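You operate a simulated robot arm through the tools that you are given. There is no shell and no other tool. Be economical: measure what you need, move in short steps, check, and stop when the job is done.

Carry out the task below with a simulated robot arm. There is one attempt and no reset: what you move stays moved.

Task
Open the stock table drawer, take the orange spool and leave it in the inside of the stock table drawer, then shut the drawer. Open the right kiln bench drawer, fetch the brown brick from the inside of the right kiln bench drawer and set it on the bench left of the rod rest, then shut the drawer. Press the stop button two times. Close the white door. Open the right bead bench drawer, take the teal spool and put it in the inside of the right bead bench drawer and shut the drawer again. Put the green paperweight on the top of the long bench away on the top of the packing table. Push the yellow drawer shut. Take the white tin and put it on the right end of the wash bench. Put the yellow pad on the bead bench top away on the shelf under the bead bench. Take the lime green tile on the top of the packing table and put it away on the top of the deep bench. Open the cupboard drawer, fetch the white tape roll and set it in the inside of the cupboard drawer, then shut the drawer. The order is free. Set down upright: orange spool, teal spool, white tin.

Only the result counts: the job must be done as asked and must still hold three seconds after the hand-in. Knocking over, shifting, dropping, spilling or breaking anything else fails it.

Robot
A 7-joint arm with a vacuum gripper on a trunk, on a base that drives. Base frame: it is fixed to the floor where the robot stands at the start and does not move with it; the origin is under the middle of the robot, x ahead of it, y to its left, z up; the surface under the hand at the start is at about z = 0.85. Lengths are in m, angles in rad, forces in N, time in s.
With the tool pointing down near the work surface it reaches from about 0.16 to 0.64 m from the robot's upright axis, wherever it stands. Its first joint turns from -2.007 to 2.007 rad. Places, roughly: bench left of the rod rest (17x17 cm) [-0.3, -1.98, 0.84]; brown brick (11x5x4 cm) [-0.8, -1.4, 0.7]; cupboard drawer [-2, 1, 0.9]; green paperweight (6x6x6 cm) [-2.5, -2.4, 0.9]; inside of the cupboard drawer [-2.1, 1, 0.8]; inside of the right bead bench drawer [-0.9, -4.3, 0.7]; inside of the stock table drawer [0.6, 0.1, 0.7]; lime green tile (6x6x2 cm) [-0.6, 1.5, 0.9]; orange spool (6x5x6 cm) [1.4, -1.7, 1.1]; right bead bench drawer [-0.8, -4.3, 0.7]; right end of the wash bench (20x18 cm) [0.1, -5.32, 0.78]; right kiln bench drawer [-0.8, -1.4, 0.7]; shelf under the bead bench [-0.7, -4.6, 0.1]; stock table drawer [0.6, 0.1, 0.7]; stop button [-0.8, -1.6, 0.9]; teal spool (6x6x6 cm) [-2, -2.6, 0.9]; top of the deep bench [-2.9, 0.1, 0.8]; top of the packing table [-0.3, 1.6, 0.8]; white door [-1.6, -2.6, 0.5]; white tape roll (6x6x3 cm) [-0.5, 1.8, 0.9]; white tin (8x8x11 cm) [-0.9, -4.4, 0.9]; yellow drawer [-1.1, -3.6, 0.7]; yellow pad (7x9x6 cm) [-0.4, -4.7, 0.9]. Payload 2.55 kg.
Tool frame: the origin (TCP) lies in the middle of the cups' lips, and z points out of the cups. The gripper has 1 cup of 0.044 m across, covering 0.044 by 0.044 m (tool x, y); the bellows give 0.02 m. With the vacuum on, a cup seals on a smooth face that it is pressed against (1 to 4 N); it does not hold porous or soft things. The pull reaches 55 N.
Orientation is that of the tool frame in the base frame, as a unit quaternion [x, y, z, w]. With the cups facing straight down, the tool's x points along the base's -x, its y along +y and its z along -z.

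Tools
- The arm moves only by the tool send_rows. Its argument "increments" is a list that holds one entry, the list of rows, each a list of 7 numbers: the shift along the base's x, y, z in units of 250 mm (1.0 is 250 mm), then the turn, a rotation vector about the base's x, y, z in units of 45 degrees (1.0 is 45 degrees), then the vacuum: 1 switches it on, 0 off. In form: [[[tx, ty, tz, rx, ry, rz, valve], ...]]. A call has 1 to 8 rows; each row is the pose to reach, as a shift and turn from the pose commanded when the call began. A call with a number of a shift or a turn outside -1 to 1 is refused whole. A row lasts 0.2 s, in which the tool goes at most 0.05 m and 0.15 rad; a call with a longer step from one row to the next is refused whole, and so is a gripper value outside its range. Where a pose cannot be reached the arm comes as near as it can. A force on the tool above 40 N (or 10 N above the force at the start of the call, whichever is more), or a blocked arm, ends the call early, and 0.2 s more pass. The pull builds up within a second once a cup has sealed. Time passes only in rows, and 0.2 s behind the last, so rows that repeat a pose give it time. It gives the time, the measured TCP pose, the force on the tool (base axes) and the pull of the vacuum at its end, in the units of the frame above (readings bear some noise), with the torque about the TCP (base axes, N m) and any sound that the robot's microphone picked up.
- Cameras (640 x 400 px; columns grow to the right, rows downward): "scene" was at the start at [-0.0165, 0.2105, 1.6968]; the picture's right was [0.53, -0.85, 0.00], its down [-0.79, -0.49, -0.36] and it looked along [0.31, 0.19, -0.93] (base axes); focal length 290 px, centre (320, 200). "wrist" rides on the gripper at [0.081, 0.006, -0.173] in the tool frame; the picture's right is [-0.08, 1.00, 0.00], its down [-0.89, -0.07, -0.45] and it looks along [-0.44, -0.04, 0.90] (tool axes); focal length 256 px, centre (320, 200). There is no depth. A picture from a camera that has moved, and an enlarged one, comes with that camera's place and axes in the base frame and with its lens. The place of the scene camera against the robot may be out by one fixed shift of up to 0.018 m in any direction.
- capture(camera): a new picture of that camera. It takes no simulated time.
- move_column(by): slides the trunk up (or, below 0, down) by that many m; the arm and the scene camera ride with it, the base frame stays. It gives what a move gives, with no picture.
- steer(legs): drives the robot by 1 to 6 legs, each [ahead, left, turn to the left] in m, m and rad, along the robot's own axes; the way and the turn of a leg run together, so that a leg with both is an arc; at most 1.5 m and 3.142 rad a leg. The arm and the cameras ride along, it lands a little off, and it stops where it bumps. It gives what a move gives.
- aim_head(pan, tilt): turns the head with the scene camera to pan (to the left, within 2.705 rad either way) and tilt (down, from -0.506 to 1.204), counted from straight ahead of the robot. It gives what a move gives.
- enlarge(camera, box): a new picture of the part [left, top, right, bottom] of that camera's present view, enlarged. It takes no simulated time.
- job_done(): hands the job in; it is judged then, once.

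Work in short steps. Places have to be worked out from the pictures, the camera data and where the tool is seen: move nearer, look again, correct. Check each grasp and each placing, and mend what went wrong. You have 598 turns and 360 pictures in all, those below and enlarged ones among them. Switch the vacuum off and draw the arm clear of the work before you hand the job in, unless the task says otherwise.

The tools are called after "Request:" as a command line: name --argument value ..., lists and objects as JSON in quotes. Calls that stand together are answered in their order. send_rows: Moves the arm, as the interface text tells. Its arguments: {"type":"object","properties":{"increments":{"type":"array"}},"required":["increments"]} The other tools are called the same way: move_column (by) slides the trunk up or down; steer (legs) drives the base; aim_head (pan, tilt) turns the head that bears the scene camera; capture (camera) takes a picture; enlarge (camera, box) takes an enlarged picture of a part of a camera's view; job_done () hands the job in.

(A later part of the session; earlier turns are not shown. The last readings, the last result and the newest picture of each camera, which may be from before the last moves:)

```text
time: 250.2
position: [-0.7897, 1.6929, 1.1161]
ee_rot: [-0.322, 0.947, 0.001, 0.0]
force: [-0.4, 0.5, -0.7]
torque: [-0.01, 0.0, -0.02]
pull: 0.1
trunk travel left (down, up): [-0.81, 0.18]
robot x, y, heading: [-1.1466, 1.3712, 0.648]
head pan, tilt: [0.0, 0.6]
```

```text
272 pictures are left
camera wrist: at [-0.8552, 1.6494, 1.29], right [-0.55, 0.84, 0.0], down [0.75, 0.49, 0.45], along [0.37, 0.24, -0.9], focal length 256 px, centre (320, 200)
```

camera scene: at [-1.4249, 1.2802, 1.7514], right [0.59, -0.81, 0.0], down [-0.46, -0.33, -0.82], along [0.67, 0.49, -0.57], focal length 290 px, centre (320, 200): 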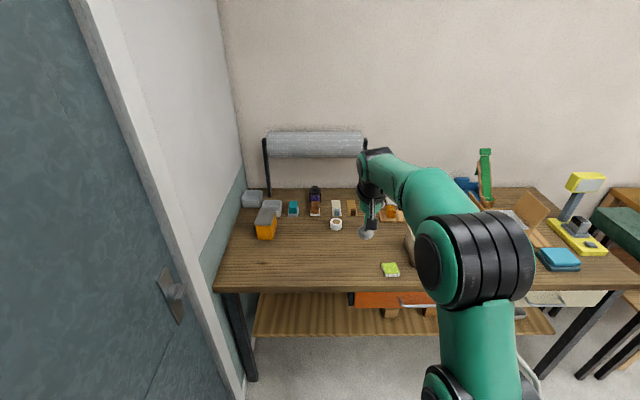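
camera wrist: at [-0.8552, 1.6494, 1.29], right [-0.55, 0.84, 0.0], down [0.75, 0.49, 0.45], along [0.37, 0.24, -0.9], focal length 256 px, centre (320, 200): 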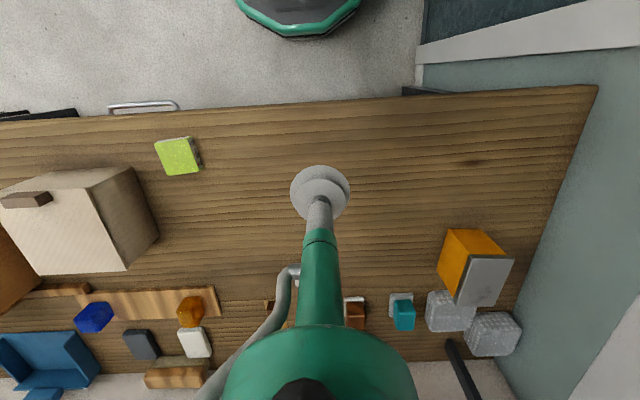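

The tape is hidden behind the hand, about 0.31 m further ahead. I drive forward 0.2 m and look again.

Request:
steer --legs '[[0.2, 0, 0]]'

Request:
capture --camera "wrist"

Request:
capture --camera "scene"

```text
time: 251.8
position: [-0.6323, 1.8095, 1.1158]
ee_rot: [-0.323, 0.946, 0.001, 0.0]
force: [0.8, -0.2, -0.1]
torque: [0.03, 0.03, 0.0]
pull: 0.0
trunk travel left (down, up): [-0.81, 0.18]
robot x, y, heading: [-0.9902, 1.4858, 0.644]
head pan, tilt: [0.0, 0.6]
```

```text
271 pictures are left
camera wrist: at [-0.6983, 1.7664, 1.29], right [-0.54, 0.84, 0.0], down [0.75, 0.49, 0.45], along [0.37, 0.24, -0.9], focal length 256 px, centre (320, 200)
```

wrist: 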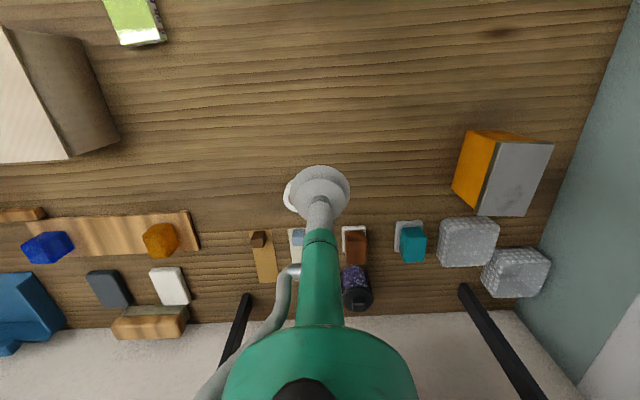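

```text
270 pictures are left
camera scene: at [-1.0779, 1.6495, 1.7514], right [0.6, -0.8, 0.0], down [-0.45, -0.34, -0.82], along [0.66, 0.49, -0.57], focal length 290 px, centre (320, 200)
```

scene: 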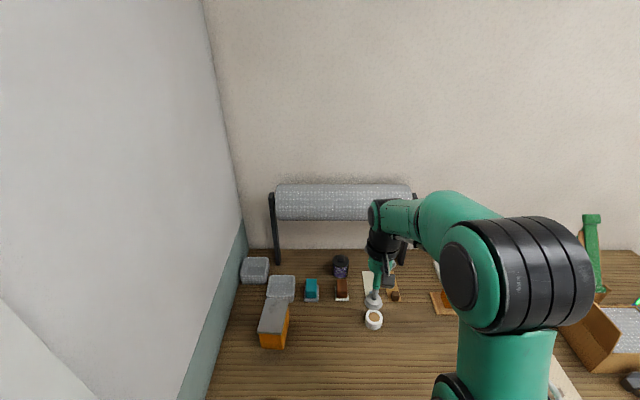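

Tape at u≈-1.782, v≈0.70. I move over it and lower part way.

Request:
send_rows --increments '[[[0.16, 0.046, 0, 0, 0, 0, 0], [0.32, 0.092, 0, 0, 0, 0, 0], [0.486, 0.139, -0.05, 0, 0, 0, 0], [0.486, 0.139, -0.2, 0, 0, 0, 0], [0.486, 0.139, -0.36, 0, 0, 0, 0], [0.486, 0.139, -0.52, 0, 0, 0, 0]]]'

Request:
enlarge --camera "wrist" --box '[200, 90, 440, 240]'

Request:
enlarge --camera "scene" --box '[300, 250, 460, 350]'

```text
time: 253.2
position: [-0.5102, 1.8442, 0.9858]
ee_rot: [-0.322, 0.947, 0.002, 0.001]
force: [0.3, 0.6, 0.0]
torque: [-0.02, -0.01, -0.03]
pull: 0.0
out of reach, approached as far as the arm can: row 1, 2, 3, 4, 5
trunk travel left (down, up): [-0.81, 0.18]
robot x, y, heading: [-0.9896, 1.485, 0.644]
head pan, tilt: [0.0, 0.6]
```

```text
2.67 times, centred on (320, 165) of wrist
camera zoom: at [-0.5768, 1.8013, 1.1604], right [-0.54, 0.84, 0.0], down [0.75, 0.49, 0.45], along [0.37, 0.24, -0.89], focal length 683 px, centre (320, 293)
```

zoom: 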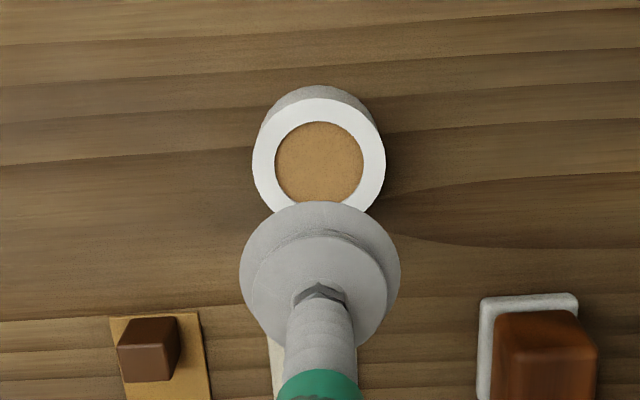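

```text
4.00 times, centred on (380, 300) of scene
camera zoom: at [-1.0784, 1.6491, 1.7514], right [0.6, -0.8, 0.0], down [-0.45, -0.34, -0.82], along [0.66, 0.49, -0.57], focal length 1160 px, centre (80, -200)
```

zoom: 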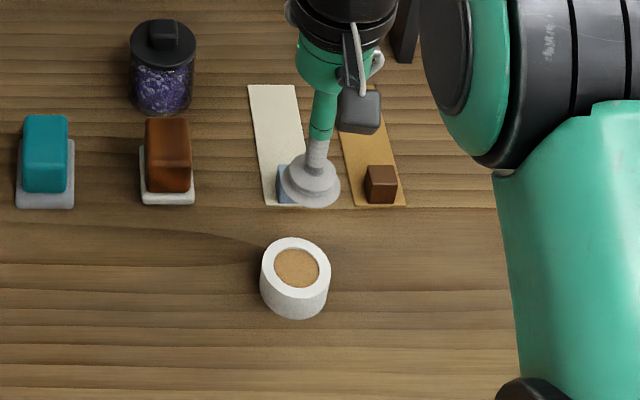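

Well aligned. I descend with vacuum on.

Request:
send_rows --increments '[[[0, 0, -0.15, 0, 0, 0, 1], [0, 0, -0.3, 0, 0, 0, 1], [0, 0, -0.36, 0, 0, 0, 1], [0, 0, -0.4, 0, 0, 0, 1], [0, 0, -0.44, 0, 0, 0, 1], [0, 0, -0.47, 0, 0, 0, 1], [0, 0, -0.5, 0, 0, 0, 1]]]'

```text
time: 254.7
position: [-0.5039, 1.8489, 0.8739]
ee_rot: [-0.322, 0.947, 0.004, 0.009]
force: [-4.9, -2.6, 19.8]
torque: [-0.22, 0.3, -0.02]
pull: 55.2
trunk travel left (down, up): [-0.81, 0.18]
robot x, y, heading: [-0.9935, 1.4867, 0.649]
head pan, tilt: [0.0, 0.6]
stopped in row 7: the force on the tool passed its limit at 40 N (the readings are from after the stop); the commanded pose is now the measured one
```

Sealed. I lift, retract, and drive away from the table to turn toward the cupboard.

Request:
send_rows --increments '[[[0, 0, 0.05, 0, 0, 0, 1], [0, 0, 0.2, 0, 0, 0, 1], [0, 0, 0.4, 0, 0, 0, 1], [0, 0, 0.6, 0, 0, 0, 1], [-0.15, -0.11, 0.75, 0, 0, 0, 1], [-0.3, -0.22, 0.8, 0, 0, 0, 1], [-0.4, -0.3, 0.8, 0, 0, 0, 1]]]'

Request:
capture --camera "wrist"

Request:
steer --legs '[[-0.55, 0, 0], [0, -0.65, 0], [0, 0, 1.571]]'

Request:
capture --camera "scene"

```text
refused: row 5 steps farther than a row can; nothing moved
```

```text
267 pictures are left
camera wrist: at [-0.5725, 1.8036, 1.0465], right [-0.54, 0.84, 0.0], down [0.74, 0.48, 0.46], along [0.39, 0.25, -0.89], focal length 256 px, centre (320, 200)
```

wrist: 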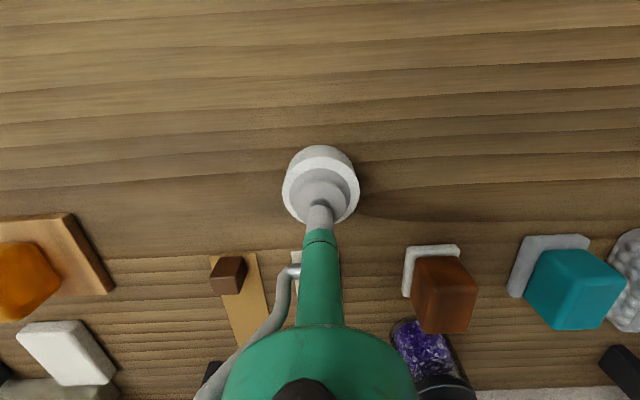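

```text
time: 265.0
position: [-1.4206, 1.1249, 0.87]
ee_rot: [0.895, -0.445, -0.007, -0.003]
force: [0.5, 1.1, -0.6]
torque: [-0.03, -0.01, 0.01]
pull: 54.7
trunk travel left (down, up): [-0.81, 0.18]
robot x, y, heading: [-1.0589, 0.6332, 2.207]
head pan, tilt: [0.0, 0.6]
```

```text
266 pictures are left
camera scene: at [-1.2246, 0.5573, 1.7514], right [0.8, 0.59, 0.0], down [0.34, -0.45, -0.83], along [-0.49, 0.66, -0.56], focal length 290 px, centre (320, 200)
```

scene: 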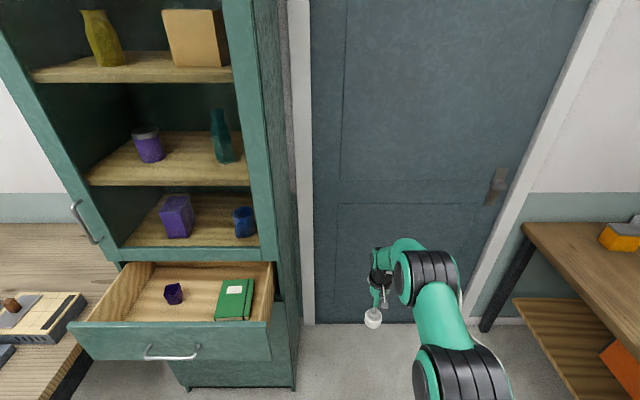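

The row batch had been refused, so the roll was dragged lightly along the bare table top before leaving it; it is still held and nothing stood in that path (I'll verify later). I raise now before anything else.

Request:
move_column --by 0.18

Request:
send_rows --increments '[[[0.06, -0.08, 0.12, 0, 0, 0, 1], [0.12, -0.16, 0.24, 0, 0, 0, 1], [0.15, -0.2, 0.36, 0, 0, 0, 1]]]'

Request:
capture --camera "wrist"

```text
time: 267.0
position: [-1.4201, 1.1232, 1.051]
ee_rot: [0.896, -0.445, -0.007, -0.002]
force: [0.4, 0.4, -0.7]
torque: [-0.03, -0.04, 0.01]
pull: 55.1
trunk travel left (down, up): [-0.99, 0.0]
robot x, y, heading: [-1.0614, 0.6361, 2.212]
head pan, tilt: [0.0, 0.6]
```

```text
time: 267.8
position: [-1.3806, 1.0742, 1.1402]
ee_rot: [0.896, -0.445, -0.007, -0.003]
force: [0.3, -0.1, -0.3]
torque: [-0.03, 0.02, -0.01]
pull: 54.6
trunk travel left (down, up): [-0.99, 0.0]
robot x, y, heading: [-1.0605, 0.6355, 2.207]
head pan, tilt: [0.0, 0.6]
```

```text
265 pictures are left
camera wrist: at [-1.3336, 1.0053, 1.3128], right [-0.84, -0.54, 0.0], down [-0.48, 0.75, 0.46], along [-0.25, 0.39, -0.89], focal length 256 px, centre (320, 200)
```

wrist: 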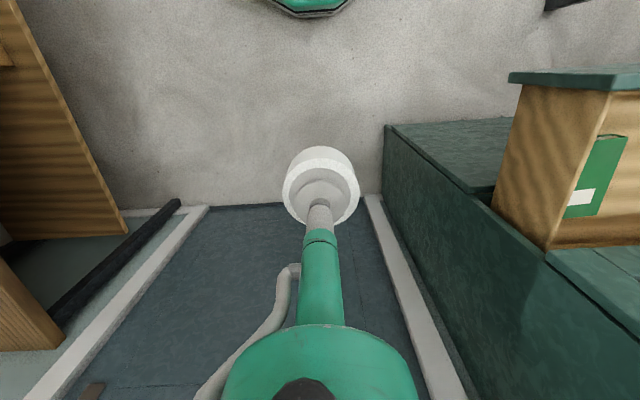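

Target spot in the drawer: u≈-1.715, v≈-1.10 (front of the purple piece and the book). I strafe left 0.47 m with the roll held high.

Request:
steer --legs '[[0, 0.47, 0]]'

Request:
capture --camera "wrist"

Request:
capture --camera "scene"

```text
time: 270.6
position: [-1.7584, 0.7969, 1.1401]
ee_rot: [0.896, -0.444, -0.007, -0.002]
force: [-0.5, 0.1, -0.7]
torque: [0.01, -0.03, 0.02]
pull: 55.4
trunk travel left (down, up): [-0.99, 0.0]
robot x, y, heading: [-1.4361, 0.3567, 2.21]
head pan, tilt: [0.0, 0.6]
```

```text
264 pictures are left
camera wrist: at [-1.7107, 0.7276, 1.3126], right [-0.84, -0.54, 0.0], down [-0.48, 0.75, 0.46], along [-0.25, 0.38, -0.89], focal length 256 px, centre (320, 200)
```

wrist: 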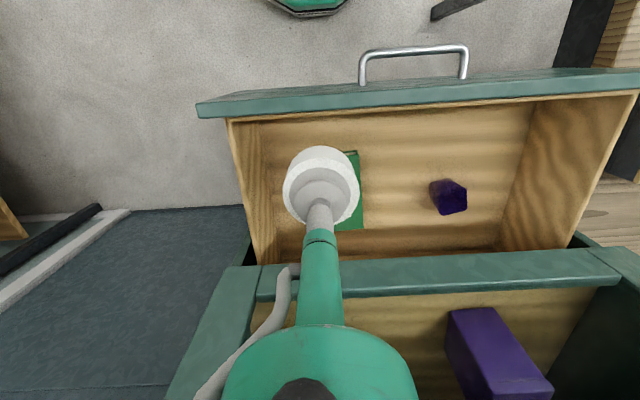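

```text
263 pictures are left
camera scene: at [-1.5996, 0.2788, 1.9314], right [0.8, 0.6, 0.0], down [0.34, -0.45, -0.83], along [-0.49, 0.66, -0.56], focal length 290 px, centre (320, 200)
```

scene: 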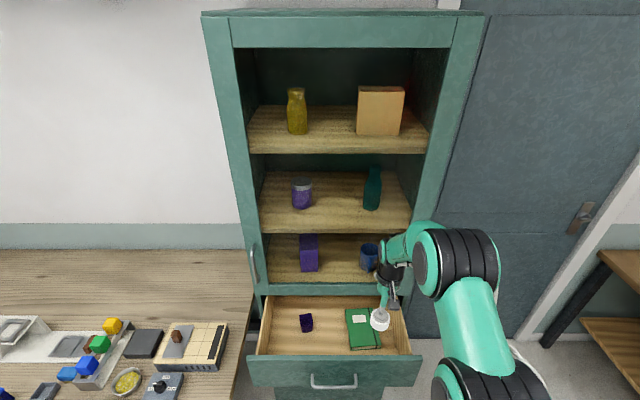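

Free spot between book (edge v≈-1.0) and purple piece (edge v≈-1.134): I go to u≈-1.74, v≈-1.07 and lower part way.

Request:
send_rows --increments '[[[-0.15, -0.05, 0, 0, 0, 0, 1], [-0.3, -0.1, 0, 0, 0, 0, 1], [-0.45, -0.15, 0, 0, 0, 0, 1], [-0.58, -0.2, -0.05, 0, 0, 0, 1], [-0.58, -0.2, -0.2, 0, 0, 0, 1], [-0.58, -0.2, -0.36, 0, 0, 0, 1], [-0.58, -0.2, -0.52, 0, 0, 0, 1], [-0.58, -0.2, -0.64, 0, 0, 0, 1]]]'

Request:
capture --camera "wrist"

Request:
enlarge --camera "scene" --box '[240, 260, 440, 385]'

```text
time: 272.4
position: [-1.9048, 0.7471, 0.9804]
ee_rot: [0.896, -0.443, -0.007, -0.002]
force: [-0.6, 0.4, 0.0]
torque: [-0.01, -0.03, 0.02]
pull: 55.1
trunk travel left (down, up): [-0.99, 0.0]
robot x, y, heading: [-1.436, 0.3592, 2.214]
head pan, tilt: [0.0, 0.6]
```

```text
262 pictures are left
camera wrist: at [-1.8565, 0.6784, 1.153], right [-0.84, -0.54, 0.0], down [-0.48, 0.75, 0.46], along [-0.25, 0.39, -0.89], focal length 256 px, centre (320, 200)
```

wrist: 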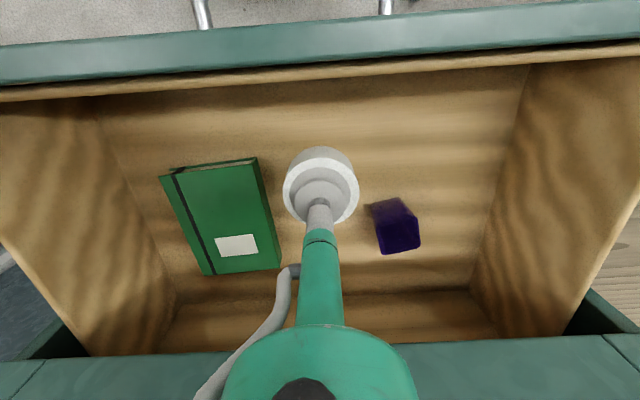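

```text
3.20 times, centred on (340, 322) of scene
camera zoom: at [-1.5999, 0.2791, 1.9315], right [0.8, 0.6, 0.0], down [0.34, -0.45, -0.83], along [-0.49, 0.66, -0.56], focal length 928 px, centre (256, -192)
```

zoom: 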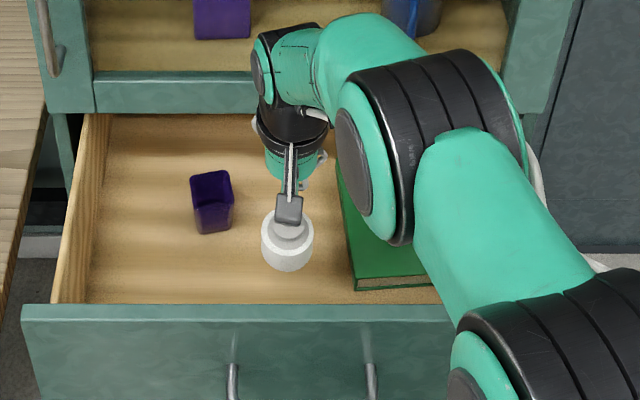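

Clear both sides. I lower towards the drawer floor.

Request:
send_rows --increments '[[[0, 0, -0.15, 0, 0, 0, 1], [0, 0, -0.28, 0, 0, 0, 1], [0, 0, -0.34, 0, 0, 0, 1], [0, 0, -0.37, 0, 0, 0, 1], [0, 0, -0.4, 0, 0, 0, 1], [0, 0, -0.42, 0, 0, 0, 1]]]'

```text
time: 273.8
position: [-1.9017, 0.7473, 0.8748]
ee_rot: [0.896, -0.444, -0.007, -0.002]
force: [0.3, 0.1, -0.6]
torque: [0.0, 0.04, 0.02]
pull: 55.1
trunk travel left (down, up): [-0.99, 0.0]
robot x, y, heading: [-1.4379, 0.3614, 2.213]
head pan, tilt: [0.0, 0.6]
```

Request:
send_rows --increments '[[[0, 0, -0.02, 0, 0, 0, 1], [0, 0, -0.04, 0, 0, 0, 1], [0, 0, -0.06, 0, 0, 0, 1]]]'

```text
time: 274.6
position: [-1.9058, 0.7499, 0.8657]
ee_rot: [0.896, -0.444, -0.012, -0.004]
force: [1.7, 2.7, 20.7]
torque: [-0.28, -0.32, 0.02]
pull: 54.6
trunk travel left (down, up): [-0.99, 0.0]
robot x, y, heading: [-1.4383, 0.3595, 2.206]
head pan, tilt: [0.0, 0.6]
```

Contact. Release and rise.

Request:
send_rows --increments '[[[0, 0, 0.01, 0, 0, 0, 0], [0, 0, 0.02, 0, 0, 0, 0], [0, 0, 0.03, 0, 0, 0, 0], [0, 0, 0.08, 0, 0, 0, 0], [0, 0, 0.25, 0, 0, 0, 0], [0, 0, 0.45, 0, 0, 0, 0], [0, 0, 0.65, 0, 0, 0, 0], [0, 0, 0.85, 0, 0, 0, 0]]]'

Request:
capture --camera "wrist"

```text
time: 276.4
position: [-1.902, 0.7457, 1.0699]
ee_rot: [0.896, -0.444, -0.007, -0.002]
force: [0.6, 0.6, -0.4]
torque: [0.01, -0.01, 0.03]
pull: 0.1
trunk travel left (down, up): [-0.99, 0.0]
robot x, y, heading: [-1.4355, 0.3556, 2.211]
head pan, tilt: [0.0, 0.6]
```

```text
260 pictures are left
camera wrist: at [-1.8539, 0.6756, 1.2435], right [-0.84, -0.54, 0.0], down [-0.48, 0.75, 0.46], along [-0.25, 0.38, -0.89], focal length 256 px, centre (320, 200)
```

wrist: 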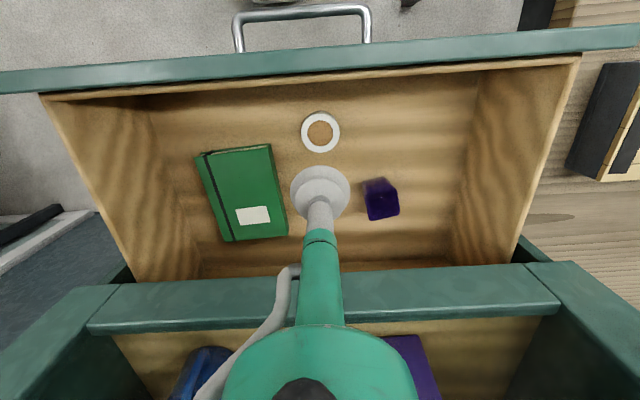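

The tape roll lies in the drawer. I'll push the drawer shut with the downward tool's side: back off, shift right past the handle, lower, and drive forward.

Request:
steer --legs '[[-0.33, 0, 0], [0, -0.19, 0]]'

Request:
move_column --by -0.2

Request:
capture --camera "scene"

Request:
capture --camera "wrist"

```text
time: 279.7
position: [-1.5489, 0.59, 1.0704]
ee_rot: [0.896, -0.445, -0.008, -0.003]
force: [0.7, -0.3, -0.4]
torque: [0.02, 0.03, 0.02]
pull: 0.1
trunk travel left (down, up): [-0.99, 0.0]
robot x, y, heading: [-1.0827, 0.2031, 2.208]
head pan, tilt: [0.0, 0.6]
```

```text
time: 281.9
position: [-1.5498, 0.5896, 0.8704]
ee_rot: [0.896, -0.445, -0.007, -0.003]
force: [0.5, -0.3, 0.7]
torque: [0.0, 0.0, 0.0]
pull: 0.1
trunk travel left (down, up): [-0.79, 0.2]
robot x, y, heading: [-1.083, 0.1993, 2.208]
head pan, tilt: [0.0, 0.6]
```

```text
259 pictures are left
camera scene: at [-1.2466, 0.1233, 1.7314], right [0.8, 0.6, 0.0], down [0.34, -0.45, -0.83], along [-0.49, 0.66, -0.56], focal length 290 px, centre (320, 200)
```

scene: 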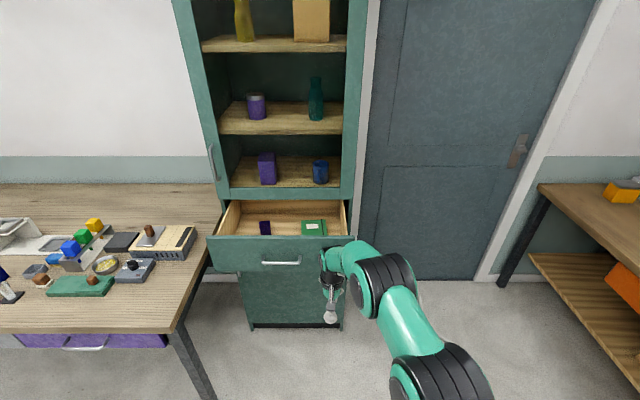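

```text
258 pictures are left
camera wrist: at [-1.5015, 0.5213, 1.0431], right [-0.84, -0.54, 0.0], down [-0.48, 0.75, 0.46], along [-0.25, 0.38, -0.89], focal length 256 px, centre (320, 200)
```

wrist: 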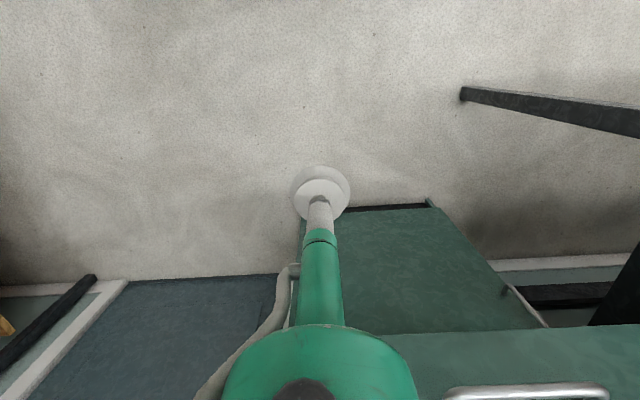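

I drive forward 0.42 m to push, then finish with the arm.

Request:
steer --legs '[[0.42, 0, 0]]'

Request:
capture --camera "scene"

```text
time: 284.5
position: [-1.7948, 0.9199, 0.8709]
ee_rot: [0.895, -0.446, -0.002, 0.0]
force: [0.0, -0.3, -0.2]
torque: [-0.05, 0.0, -0.01]
pull: 0.0
trunk travel left (down, up): [-0.79, 0.2]
robot x, y, heading: [-1.3298, 0.5341, 2.211]
head pan, tilt: [0.0, 0.6]
stopped in leg 1: the force on the tool passed its limit at 53 N (the readings are from after the stop); the commanded pose is now the measured one
```

```text
257 pictures are left
camera scene: at [-1.4942, 0.4571, 1.7314], right [0.8, 0.6, 0.0], down [0.34, -0.45, -0.82], along [-0.49, 0.66, -0.57], focal length 290 px, centre (320, 200)
```

scene: 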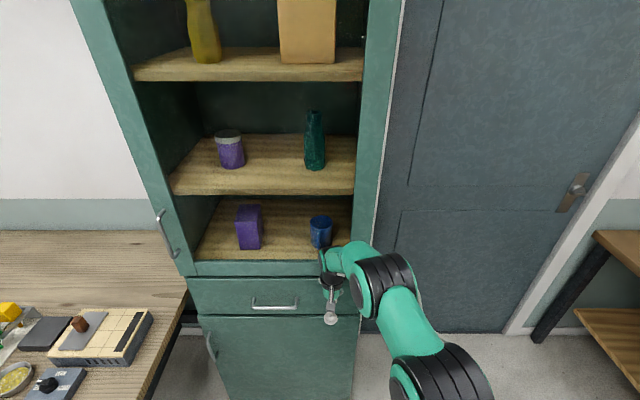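

It stopped with force; let me zoom to check whether the drawer is flush.

Request:
enlarge --camera "scene" --box '[160, 240, 400, 390]'

```text
2.67 times, centred on (280, 315) of scene
camera zoom: at [-1.4942, 0.4571, 1.7314], right [0.8, 0.6, 0.0], down [0.34, -0.45, -0.82], along [-0.49, 0.66, -0.57], focal length 773 px, centre (427, -107)
```

zoom: 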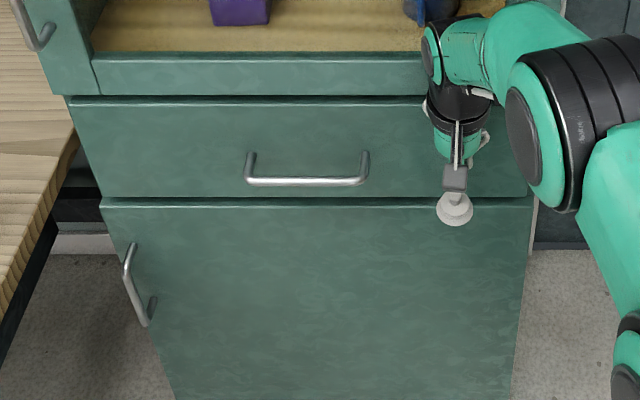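

It looks flush. I back off and check again without the arm in the way.

Request:
steer --legs '[[-0.3, 0, 0]]'

Request:
enlarge --camera "scene" --box '[190, 170, 390, 295]'

```text
time: 286.5
position: [-1.6169, 0.6821, 0.87]
ee_rot: [0.895, -0.445, -0.003, -0.001]
force: [0.3, -0.1, 0.0]
torque: [0.02, 0.04, -0.02]
pull: 0.1
trunk travel left (down, up): [-0.79, 0.2]
robot x, y, heading: [-1.155, 0.2978, 2.205]
head pan, tilt: [0.0, 0.6]
```

```text
3.20 times, centred on (290, 232) of scene
camera zoom: at [-1.3171, 0.2181, 1.7314], right [0.8, 0.59, 0.0], down [0.34, -0.45, -0.83], along [-0.49, 0.66, -0.56], focal length 928 px, centre (416, 96)
```

zoom: 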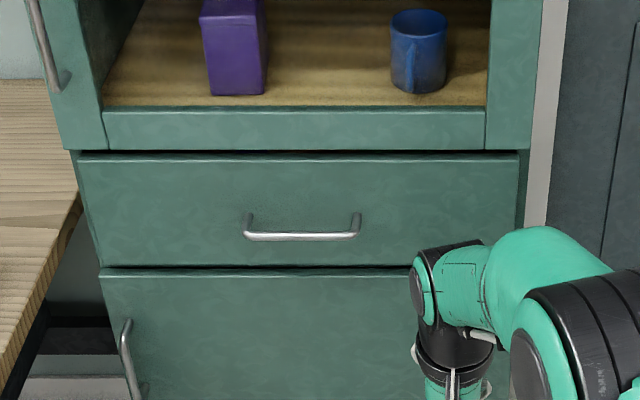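

To be sure, I lower the hand 0.1 m so its thicker body bears on the drawer front, and push again.

Request:
move_column --by -0.11

Request:
steer --legs '[[0.33, 0, 0.005]]'

Request:
enlarge --camera "scene" --box '[160, 220, 400, 370]'

```text
time: 287.9
position: [-1.6178, 0.6835, 0.7614]
ee_rot: [0.895, -0.445, -0.002, -0.001]
force: [0.1, -0.1, -0.8]
torque: [-0.02, -0.02, -0.03]
pull: 0.0
trunk travel left (down, up): [-0.68, 0.31]
robot x, y, heading: [-1.153, 0.297, 2.211]
head pan, tilt: [0.0, 0.6]
```

```text
time: 289.9
position: [-1.7931, 0.9191, 0.7588]
ee_rot: [0.894, -0.447, 0.007, 0.001]
force: [1.9, -1.8, 0.7]
torque: [0.27, 0.33, -0.09]
pull: 0.0
trunk travel left (down, up): [-0.68, 0.31]
robot x, y, heading: [-1.3346, 0.5437, 2.212]
head pan, tilt: [0.0, 0.6]
stopped in leg 1: the force on the tool passed its limit at 102 N (the readings are from after the stop); the commanded pose is now the measured one
```

```text
2.67 times, centred on (280, 295) of scene
camera zoom: at [-1.4967, 0.4604, 1.6214], right [0.8, 0.6, 0.0], down [0.34, -0.45, -0.83], along [-0.49, 0.66, -0.56], focal length 773 px, centre (427, -53)
```

zoom: 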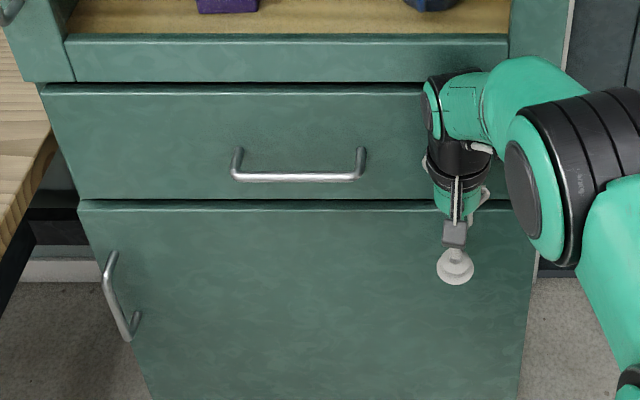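

Firmly shut. Next the lime tile: I back off, raise, turn to the packing table.

Request:
steer --legs '[[-0.3, 0, 0], [0, 0, -1.571]]'

Request:
move_column --by 0.31

Request:
steer --legs '[[0.35, 0.6, 0]]'

Request:
capture --camera "wrist"

Request:
capture --camera "scene"

```text
time: 295.8
position: [-0.7793, 0.7619, 0.7596]
ee_rot: [-0.321, 0.947, -0.004, -0.006]
force: [-0.3, 0.7, 0.1]
torque: [0.0, 0.0, -0.02]
pull: 0.0
trunk travel left (down, up): [-0.68, 0.31]
robot x, y, heading: [-1.1509, 0.301, 0.645]
head pan, tilt: [0.0, 0.6]
```

```text
time: 298.9
position: [-0.7791, 0.7614, 1.07]
ee_rot: [-0.32, 0.947, -0.004, -0.007]
force: [-0.1, 0.1, 1.0]
torque: [-0.01, 0.01, -0.01]
pull: 0.1
trunk travel left (down, up): [-0.99, 0.0]
robot x, y, heading: [-1.1563, 0.2997, 0.644]
head pan, tilt: [0.0, 0.6]
```

```text
time: 302.7
position: [-0.8634, 1.4572, 1.0696]
ee_rot: [-0.319, 0.948, -0.004, -0.005]
force: [0.0, -0.4, -0.2]
torque: [-0.04, 0.01, 0.01]
pull: 0.2
trunk travel left (down, up): [-0.99, 0.0]
robot x, y, heading: [-1.2429, 0.9939, 0.64]
head pan, tilt: [0.0, 0.6]
```

```text
253 pictures are left
camera wrist: at [-0.9274, 1.4157, 1.2445], right [-0.54, 0.84, 0.0], down [0.76, 0.49, 0.43], along [0.37, 0.23, -0.9], focal length 256 px, centre (320, 200)
```

wrist: 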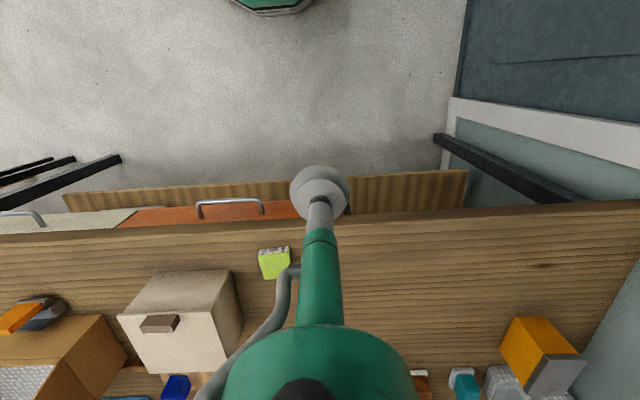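

```text
252 pictures are left
camera scene: at [-1.3273, 1.157, 1.9314], right [0.6, -0.8, 0.0], down [-0.45, -0.34, -0.83], along [0.66, 0.5, -0.56], focal length 290 px, centre (320, 200)
```

scene: 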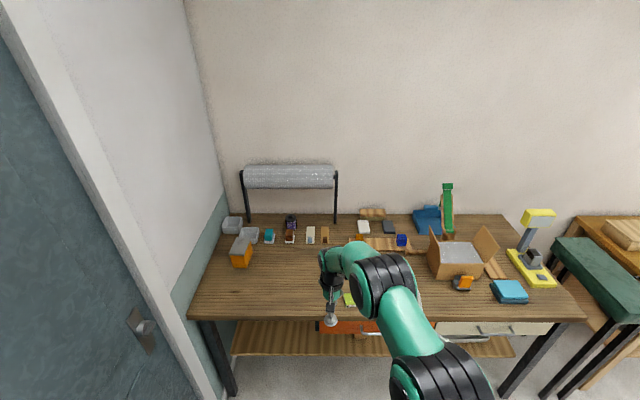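

Everything on the packing table is in place. Tile at about u=-1.583, v=0.412. I drive so the cup is nearly above it.

Request:
steer --legs '[[0.2, -0.1, 0]]'

Request:
capture --camera "wrist"

Request:
enlarge --camera "scene" --box '[240, 260, 440, 385]'

```text
time: 304.4
position: [-0.6394, 1.4966, 1.0702]
ee_rot: [-0.318, 0.948, -0.004, -0.007]
force: [-0.3, -0.1, -0.1]
torque: [0.01, -0.02, -0.04]
pull: 0.1
trunk travel left (down, up): [-0.99, 0.0]
robot x, y, heading: [-1.0189, 1.0378, 0.644]
head pan, tilt: [0.0, 0.6]
```

```text
251 pictures are left
camera wrist: at [-0.7051, 1.4556, 1.2446], right [-0.54, 0.84, 0.0], down [0.76, 0.49, 0.43], along [0.37, 0.23, -0.9], focal length 256 px, centre (320, 200)
```

wrist: 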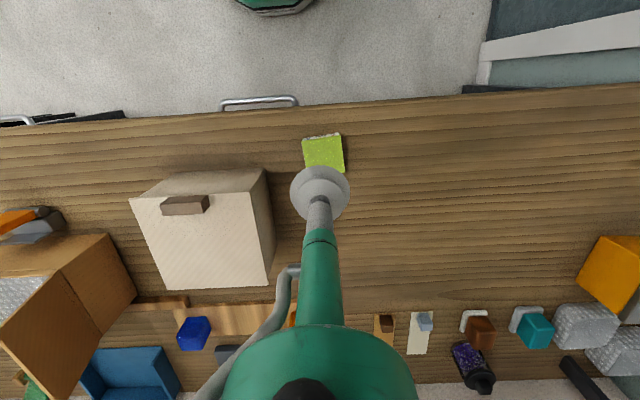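

```text
3.20 times, centred on (340, 322) of scene
camera zoom: at [-1.1056, 1.1979, 1.9314], right [0.6, -0.8, 0.0], down [-0.45, -0.34, -0.83], along [0.66, 0.49, -0.56], focal length 928 px, centre (256, -192)
```

zoom: 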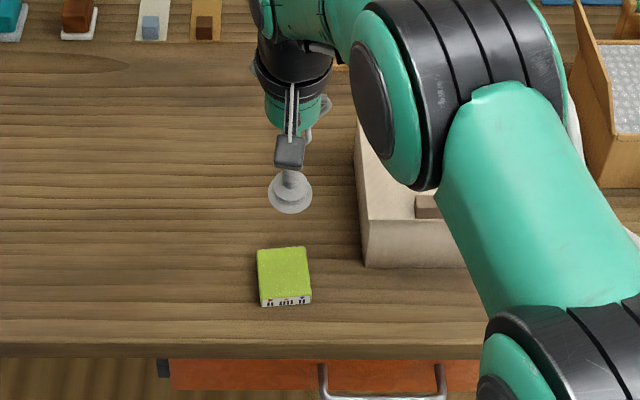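

Tile centre about 3.5 cm further along +v. I correct and descend with vacuum.

Request:
send_rows --increments '[[[0.102, 0.097, -0.1, 0, 0, 0, 1], [0.102, 0.097, -0.28, 0, 0, 0, 1], [0.102, 0.097, -0.46, 0, 0, 0, 1], [0.102, 0.097, -0.62, 0, 0, 0, 1], [0.102, 0.097, -0.72, 0, 0, 0, 1], [0.102, 0.097, -0.77, 0, 0, 0, 1], [0.102, 0.097, -0.81, 0, 0, 0, 1], [0.102, 0.097, -0.84, 0, 0, 0, 1]]]'

Request:
capture --camera "wrist"

```text
time: 306.4
position: [-0.6093, 1.5241, 0.8896]
ee_rot: [-0.319, 0.948, 0.006, 0.009]
force: [-0.3, -0.5, -1.7]
torque: [-0.02, -0.03, -0.01]
pull: 54.9
out of reach, approached as far as the arm can: row 5, 6, 7, 8
trunk travel left (down, up): [-0.99, 0.0]
robot x, y, heading: [-1.0221, 1.0346, 0.638]
head pan, tilt: [0.0, 0.6]
stopped in row 8: the arm was blocked; the commanded pose is now the measured one
```

```text
249 pictures are left
camera wrist: at [-0.6785, 1.479, 1.0612], right [-0.54, 0.84, 0.01], down [0.75, 0.47, 0.47], along [0.39, 0.26, -0.89], focal length 256 px, centre (320, 200)
```

wrist: 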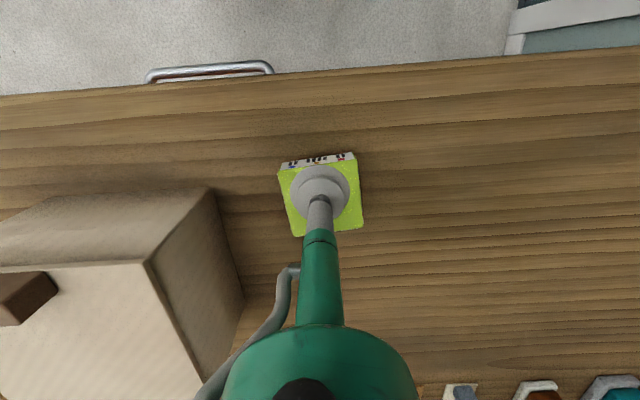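

Sealed on the tile. I lift it and check.

Request:
send_rows --increments '[[[0, 0, 0.08, 0, 0, 0, 1], [0, 0, 0.24, 0, 0, 0, 1], [0, 0, 0.4, 0, 0, 0, 1], [0, 0, 0.56, 0, 0, 0, 1], [0, 0, 0.72, 0, 0, 0, 1]]]'

Request:
capture --camera "wrist"

```text
time: 307.6
position: [-0.6116, 1.5206, 1.0655]
ee_rot: [-0.317, 0.948, 0.006, 0.009]
force: [-0.6, -0.6, -1.9]
torque: [0.01, 0.01, -0.01]
pull: 55.0
trunk travel left (down, up): [-0.99, 0.0]
robot x, y, heading: [-1.0187, 1.0354, 0.644]
head pan, tilt: [0.0, 0.6]
```

```text
248 pictures are left
camera wrist: at [-0.6799, 1.4757, 1.2375], right [-0.54, 0.84, 0.01], down [0.75, 0.47, 0.46], along [0.39, 0.25, -0.89], focal length 256 px, centre (320, 200)
```

wrist: 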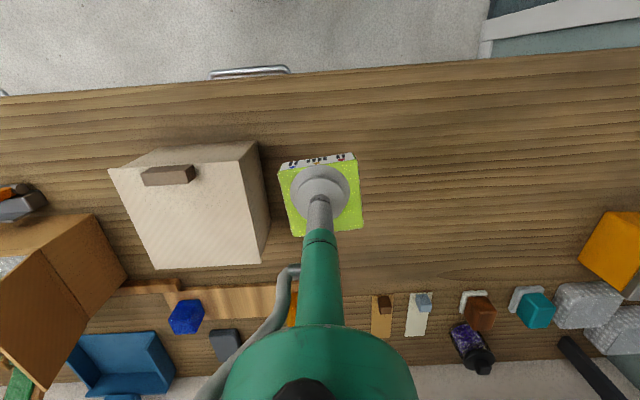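

The tile is held. I back off, move right, turn to face the deep bench, and strafe to its end with the hand just at its edge.

Request:
steer --legs '[[-0.42, 0, 0], [0, -0.72, 0], [0, 0, 1.571]]'

Request:
steer --legs '[[0, 0.85, 0]]'

Request:
aim_head --pan 0.2 --tilt 0.7

Request:
capture --camera "scene"

Request:
capture --camera "wrist"

```text
time: 317.6
position: [-1.4133, 0.6208, 1.0639]
ee_rot: [0.893, -0.45, -0.01, -0.002]
force: [0.1, -0.3, -1.7]
torque: [-0.02, -0.02, -0.02]
pull: 54.8
trunk travel left (down, up): [-0.99, 0.0]
robot x, y, heading: [-0.9285, 0.2087, 2.203]
head pan, tilt: [0.0, 0.6]
```

```text
time: 322.1
position: [-2.1055, 0.1056, 1.0661]
ee_rot: [0.895, -0.446, -0.01, -0.002]
force: [-0.6, 0.1, -1.6]
torque: [-0.01, -0.03, 0.0]
pull: 54.9
trunk travel left (down, up): [-0.99, 0.0]
robot x, y, heading: [-1.6199, -0.3049, 2.215]
head pan, tilt: [0.0, 0.6]
```

```text
time: 322.8
position: [-2.1064, 0.1057, 1.0649]
ee_rot: [0.895, -0.445, -0.01, -0.003]
force: [0.0, 0.1, -2.1]
torque: [0.03, -0.02, 0.01]
pull: 54.8
trunk travel left (down, up): [-0.99, 0.0]
robot x, y, heading: [-1.6184, -0.2987, 2.214]
head pan, tilt: [0.201, 0.7]
```

```text
247 pictures are left
camera scene: at [-1.7922, -0.3962, 1.9228], right [0.67, 0.75, 0.0], down [0.48, -0.43, -0.77], along [-0.57, 0.51, -0.64], focal length 290 px, centre (320, 200)
```

scene: 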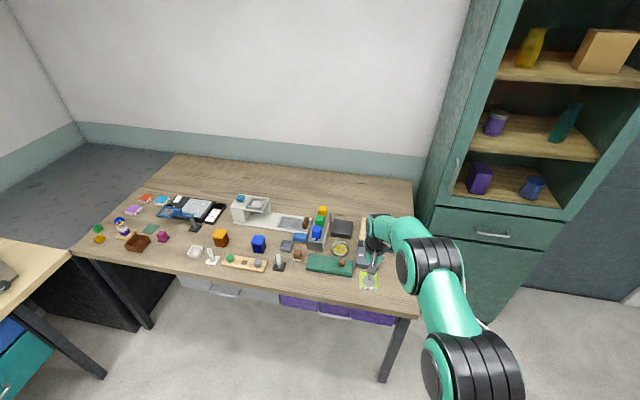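

```text
246 pictures are left
camera wrist: at [-2.0583, 0.0359, 1.2369], right [-0.84, -0.54, 0.01], down [-0.47, 0.75, 0.46], along [-0.25, 0.39, -0.89], focal length 256 px, centre (320, 200)
```

wrist: 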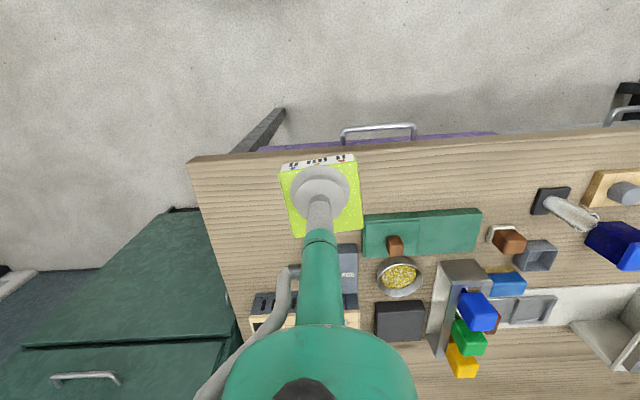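

Free front area near the bench's end: u -1.39..-1.53, v -1.42..-1.67. I bring the tile to u≈-1.45, v≈-1.55.

Request:
steer --legs '[[0.1, -0.072, 0]]'

Request:
send_rows --increments '[[[0, 0, 0, -0.018, -0.019, 0, 1], [0, 0, 0, -0.018, -0.019, 0, 1]]]'

Request:
move_column --by -0.13

Request:
capture --camera "wrist"

```text
time: 324.1
position: [-2.1124, 0.2269, 1.0644]
ee_rot: [0.896, -0.444, -0.01, -0.002]
force: [-0.2, 0.2, -0.9]
torque: [-0.01, -0.01, 0.03]
pull: 55.4
trunk travel left (down, up): [-0.99, 0.0]
robot x, y, heading: [-1.6246, -0.182, 2.213]
head pan, tilt: [0.201, 0.7]
```

```text
time: 324.7
position: [-2.1111, 0.2274, 1.0664]
ee_rot: [0.896, -0.444, 0.0, 0.0]
force: [-0.2, 0.9, -0.7]
torque: [-0.03, -0.01, 0.0]
pull: 55.0
trunk travel left (down, up): [-0.99, 0.0]
robot x, y, heading: [-1.6246, -0.1766, 2.215]
head pan, tilt: [0.201, 0.7]
```

```text
time: 326.3
position: [-2.1117, 0.2271, 0.9355]
ee_rot: [0.896, -0.443, 0.0, 0.001]
force: [0.4, 1.3, -2.4]
torque: [-0.02, -0.03, -0.01]
pull: 54.4
trunk travel left (down, up): [-0.86, 0.13]
robot x, y, heading: [-1.625, -0.1818, 2.217]
head pan, tilt: [0.201, 0.7]
```

```text
245 pictures are left
camera wrist: at [-2.0658, 0.1602, 1.1088], right [-0.84, -0.54, 0.0], down [-0.48, 0.75, 0.45], along [-0.24, 0.37, -0.9], focal length 256 px, centre (320, 200)
```

wrist: 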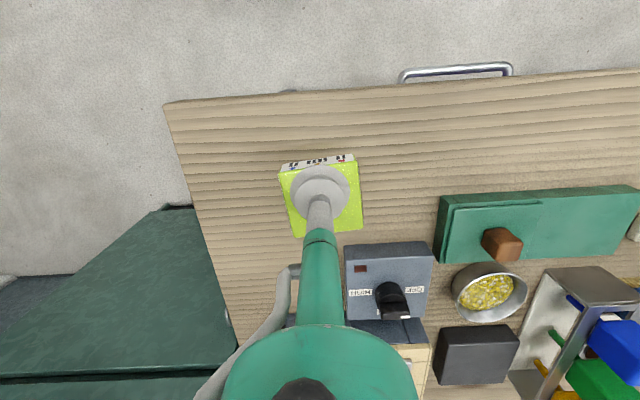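

Well inside the free area. I lower till contact.

Request:
send_rows --increments '[[[0, 0, -0.1, 0, 0, 0, 1], [0, 0, -0.18, 0, 0, 0, 1], [0, 0, -0.21, 0, 0, 0, 1], [0, 0, -0.23, 0, 0, 0, 1], [0, 0, -0.25, 0, 0, 0, 1]]]'

```text
time: 327.5
position: [-2.1126, 0.2274, 0.8726]
ee_rot: [0.896, -0.443, -0.001, 0.002]
force: [-1.1, -0.5, -1.4]
torque: [0.0, 0.01, 0.02]
pull: 54.8
trunk travel left (down, up): [-0.86, 0.13]
robot x, y, heading: [-1.6234, -0.1773, 2.216]
head pan, tilt: [0.201, 0.7]
```

Request:
send_rows --increments '[[[0, 0, -0.02, 0, 0, 0, 1], [0, 0, -0.04, 0, 0, 0, 1], [0, 0, -0.06, 0, 0, 0, 1], [0, 0, -0.08, 0, 0, 0, 1]]]'

```text
time: 328.4
position: [-2.1173, 0.2319, 0.8668]
ee_rot: [0.896, -0.444, -0.008, -0.001]
force: [4.9, -4.1, 20.4]
torque: [-0.21, -0.37, -0.02]
pull: 54.2
trunk travel left (down, up): [-0.86, 0.13]
robot x, y, heading: [-1.6209, -0.1781, 2.212]
head pan, tilt: [0.201, 0.7]
stopped in row 4: the force on the tool passed its limit at 40 N (the readings are from after the stop); the commanded pose is now the measured one
```

Contact. Release and rise.

Request:
send_rows --increments '[[[0, 0, 0.01, 0, 0, 0, 0], [0, 0, 0.02, 0, 0, 0, 0], [0, 0, 0.03, 0, 0, 0, 0], [0, 0, 0.08, 0, 0, 0, 0], [0, 0, 0.25, 0, 0, 0, 0], [0, 0, 0.45, 0, 0, 0, 0], [0, 0, 0.6, 0, 0, 0, 0]]]'

Request:
capture --camera "wrist"

```text
time: 329.9
position: [-2.1099, 0.2273, 1.0058]
ee_rot: [0.896, -0.443, -0.004, 0.0]
force: [1.9, -0.4, -1.7]
torque: [0.09, 0.17, 0.02]
pull: 0.1
out of reach, approached as far as the arm can: row 7
trunk travel left (down, up): [-0.86, 0.13]
robot x, y, heading: [-1.6239, -0.178, 2.216]
head pan, tilt: [0.201, 0.7]
```

```text
244 pictures are left
camera wrist: at [-2.0629, 0.1597, 1.1796], right [-0.84, -0.54, 0.0], down [-0.48, 0.75, 0.45], along [-0.25, 0.38, -0.89], focal length 256 px, centre (320, 200)
```

wrist: 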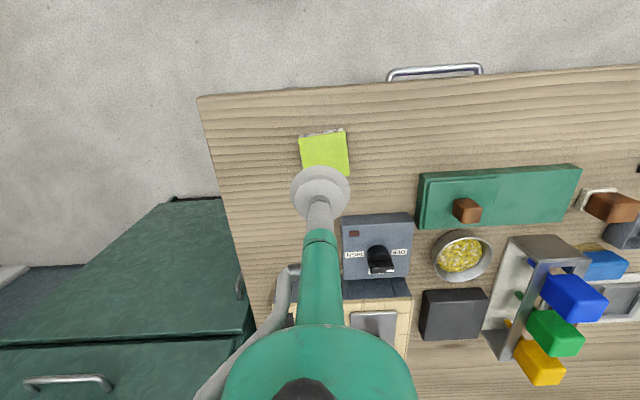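

The tile is placed. Next I go round into the rear aisle: back off, turn to face the long bench and look.

Request:
steer --legs '[[-0.12, 0, 0], [0, 0, 1.571]]'

Request:
send_rows --increments '[[[0.14, 0.1, 0.08, 0, 0, 0, 0], [0.28, 0.2, 0.16, 0, 0, 0, 0], [0.42, 0.3, 0.24, 0, 0, 0, 0], [0.52, 0.39, 0.32, 0, 0, 0, 0]]]'

Request:
steer --legs '[[0.7, 0, 0]]'

Request:
aim_head --pan 0.5 --tilt 0.5

Request:
capture --camera "scene"

```text
time: 335.0
position: [-1.961, -0.7628, 1.0073]
ee_rot: [0.948, 0.318, -0.005, 0.004]
force: [-0.9, 0.3, -0.6]
torque: [-0.01, -0.02, 0.0]
pull: 0.1
trunk travel left (down, up): [-0.86, 0.13]
robot x, y, heading: [-1.5504, -0.2722, -2.502]
head pan, tilt: [0.201, 0.7]
```

```text
time: 336.0
position: [-1.8303, -0.6628, 1.0893]
ee_rot: [0.948, 0.318, -0.006, 0.004]
force: [-0.2, 0.3, 0.3]
torque: [-0.04, -0.01, 0.02]
pull: 0.1
trunk travel left (down, up): [-0.86, 0.13]
robot x, y, heading: [-1.5513, -0.2749, -2.501]
head pan, tilt: [0.201, 0.7]
```

```text
time: 339.8
position: [-2.3951, -1.0798, 1.087]
ee_rot: [0.949, 0.315, -0.005, 0.005]
force: [1.3, -0.2, 0.5]
torque: [-0.01, -0.02, -0.04]
pull: 0.1
trunk travel left (down, up): [-0.86, 0.13]
robot x, y, heading: [-2.1132, -0.6904, -2.502]
head pan, tilt: [0.201, 0.7]
```

```text
time: 340.6
position: [-2.3925, -1.0793, 1.0876]
ee_rot: [0.949, 0.314, -0.004, 0.005]
force: [0.8, 0.1, 0.5]
torque: [-0.01, -0.01, -0.03]
pull: 0.1
trunk travel left (down, up): [-0.86, 0.13]
robot x, y, heading: [-2.1098, -0.6939, -2.505]
head pan, tilt: [0.499, 0.499]
```

```text
243 pictures are left
camera scene: at [-2.0001, -0.8764, 1.8104], right [-0.91, 0.42, 0.0], down [0.2, 0.43, -0.88], along [-0.37, -0.8, -0.48], focal length 290 px, centre (320, 200)
```

scene: 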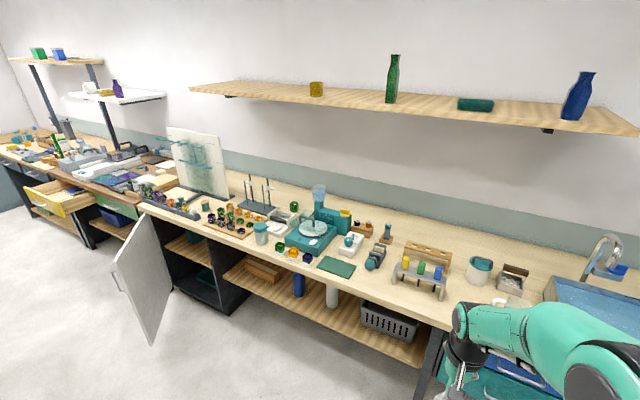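

I'm in the rear aisle; long bench front edge v≈-2.95. I enlarge the area with paperweight and teal spool.

Request:
enlarge --camera "scene" --box '[140, 160, 380, 310]'

```text
2.67 times, centred on (260, 235) of scene
camera zoom: at [-2.0001, -0.8764, 1.8104], right [-0.91, 0.42, 0.0], down [0.2, 0.43, -0.88], along [-0.37, -0.8, -0.48], focal length 773 px, centre (480, 107)
```

zoom: 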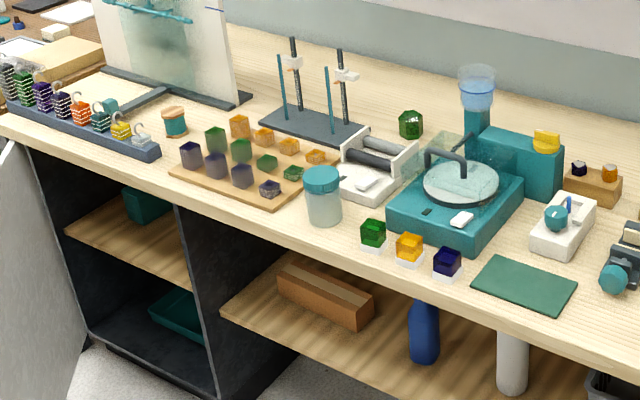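

The green faceted paperweight sits deep (v≈-3.42) on the bench; the teal spool at u≈0.88. I drive in front of the paperweight for a closer look.

Request:
steer --legs '[[0, 0.95, 0.006], [0.4, 0, 0]]'

Request:
aim_head --pan 0.1 --tilt 0.8

Request:
capture --camera "scene"

Request:
capture --camera "wrist"

```text
time: 343.1
position: [-2.1928, -1.3596, 1.0878]
ee_rot: [0.936, 0.352, -0.005, 0.005]
force: [0.0, -0.2, -0.6]
torque: [-0.01, -0.03, 0.02]
pull: 0.0
trunk travel left (down, up): [-0.86, 0.13]
robot x, y, heading: [-1.9432, -0.9494, -2.43]
head pan, tilt: [0.499, 0.499]
stopped in leg 1: the robot was blocked; the commanded pose is now the measured one
```

```text
time: 344.0
position: [-2.1915, -1.3586, 1.0872]
ee_rot: [0.936, 0.351, -0.004, 0.004]
force: [-0.5, 0.5, 0.0]
torque: [-0.04, 0.03, 0.0]
pull: 0.0
trunk travel left (down, up): [-0.86, 0.13]
robot x, y, heading: [-1.9418, -0.9484, -2.429]
head pan, tilt: [0.099, 0.799]
```

```text
241 pictures are left
camera scene: at [-1.8386, -1.0999, 1.7846], right [-0.73, 0.69, 0.0], down [0.49, 0.52, -0.7], along [-0.48, -0.51, -0.72], focal length 290 px, centre (320, 200)
```

scene: 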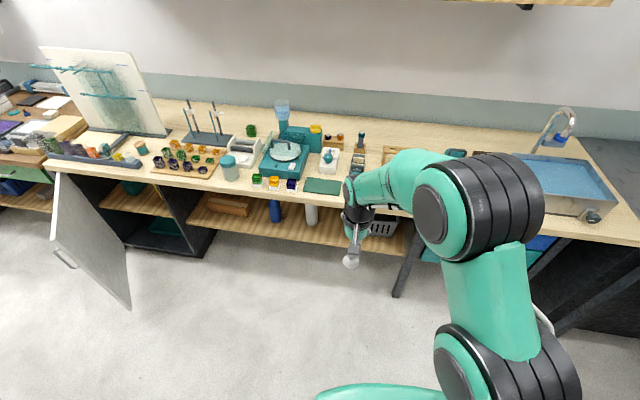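

```text
240 pictures are left
camera wrist: at [-2.1242, -1.3079, 1.26], right [0.6, -0.8, 0.01], down [-0.72, -0.53, 0.46], along [-0.36, -0.28, -0.89], focal length 256 px, centre (320, 200)
```

wrist: 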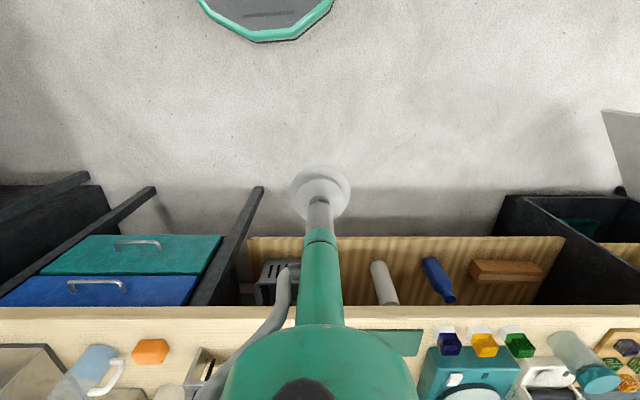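

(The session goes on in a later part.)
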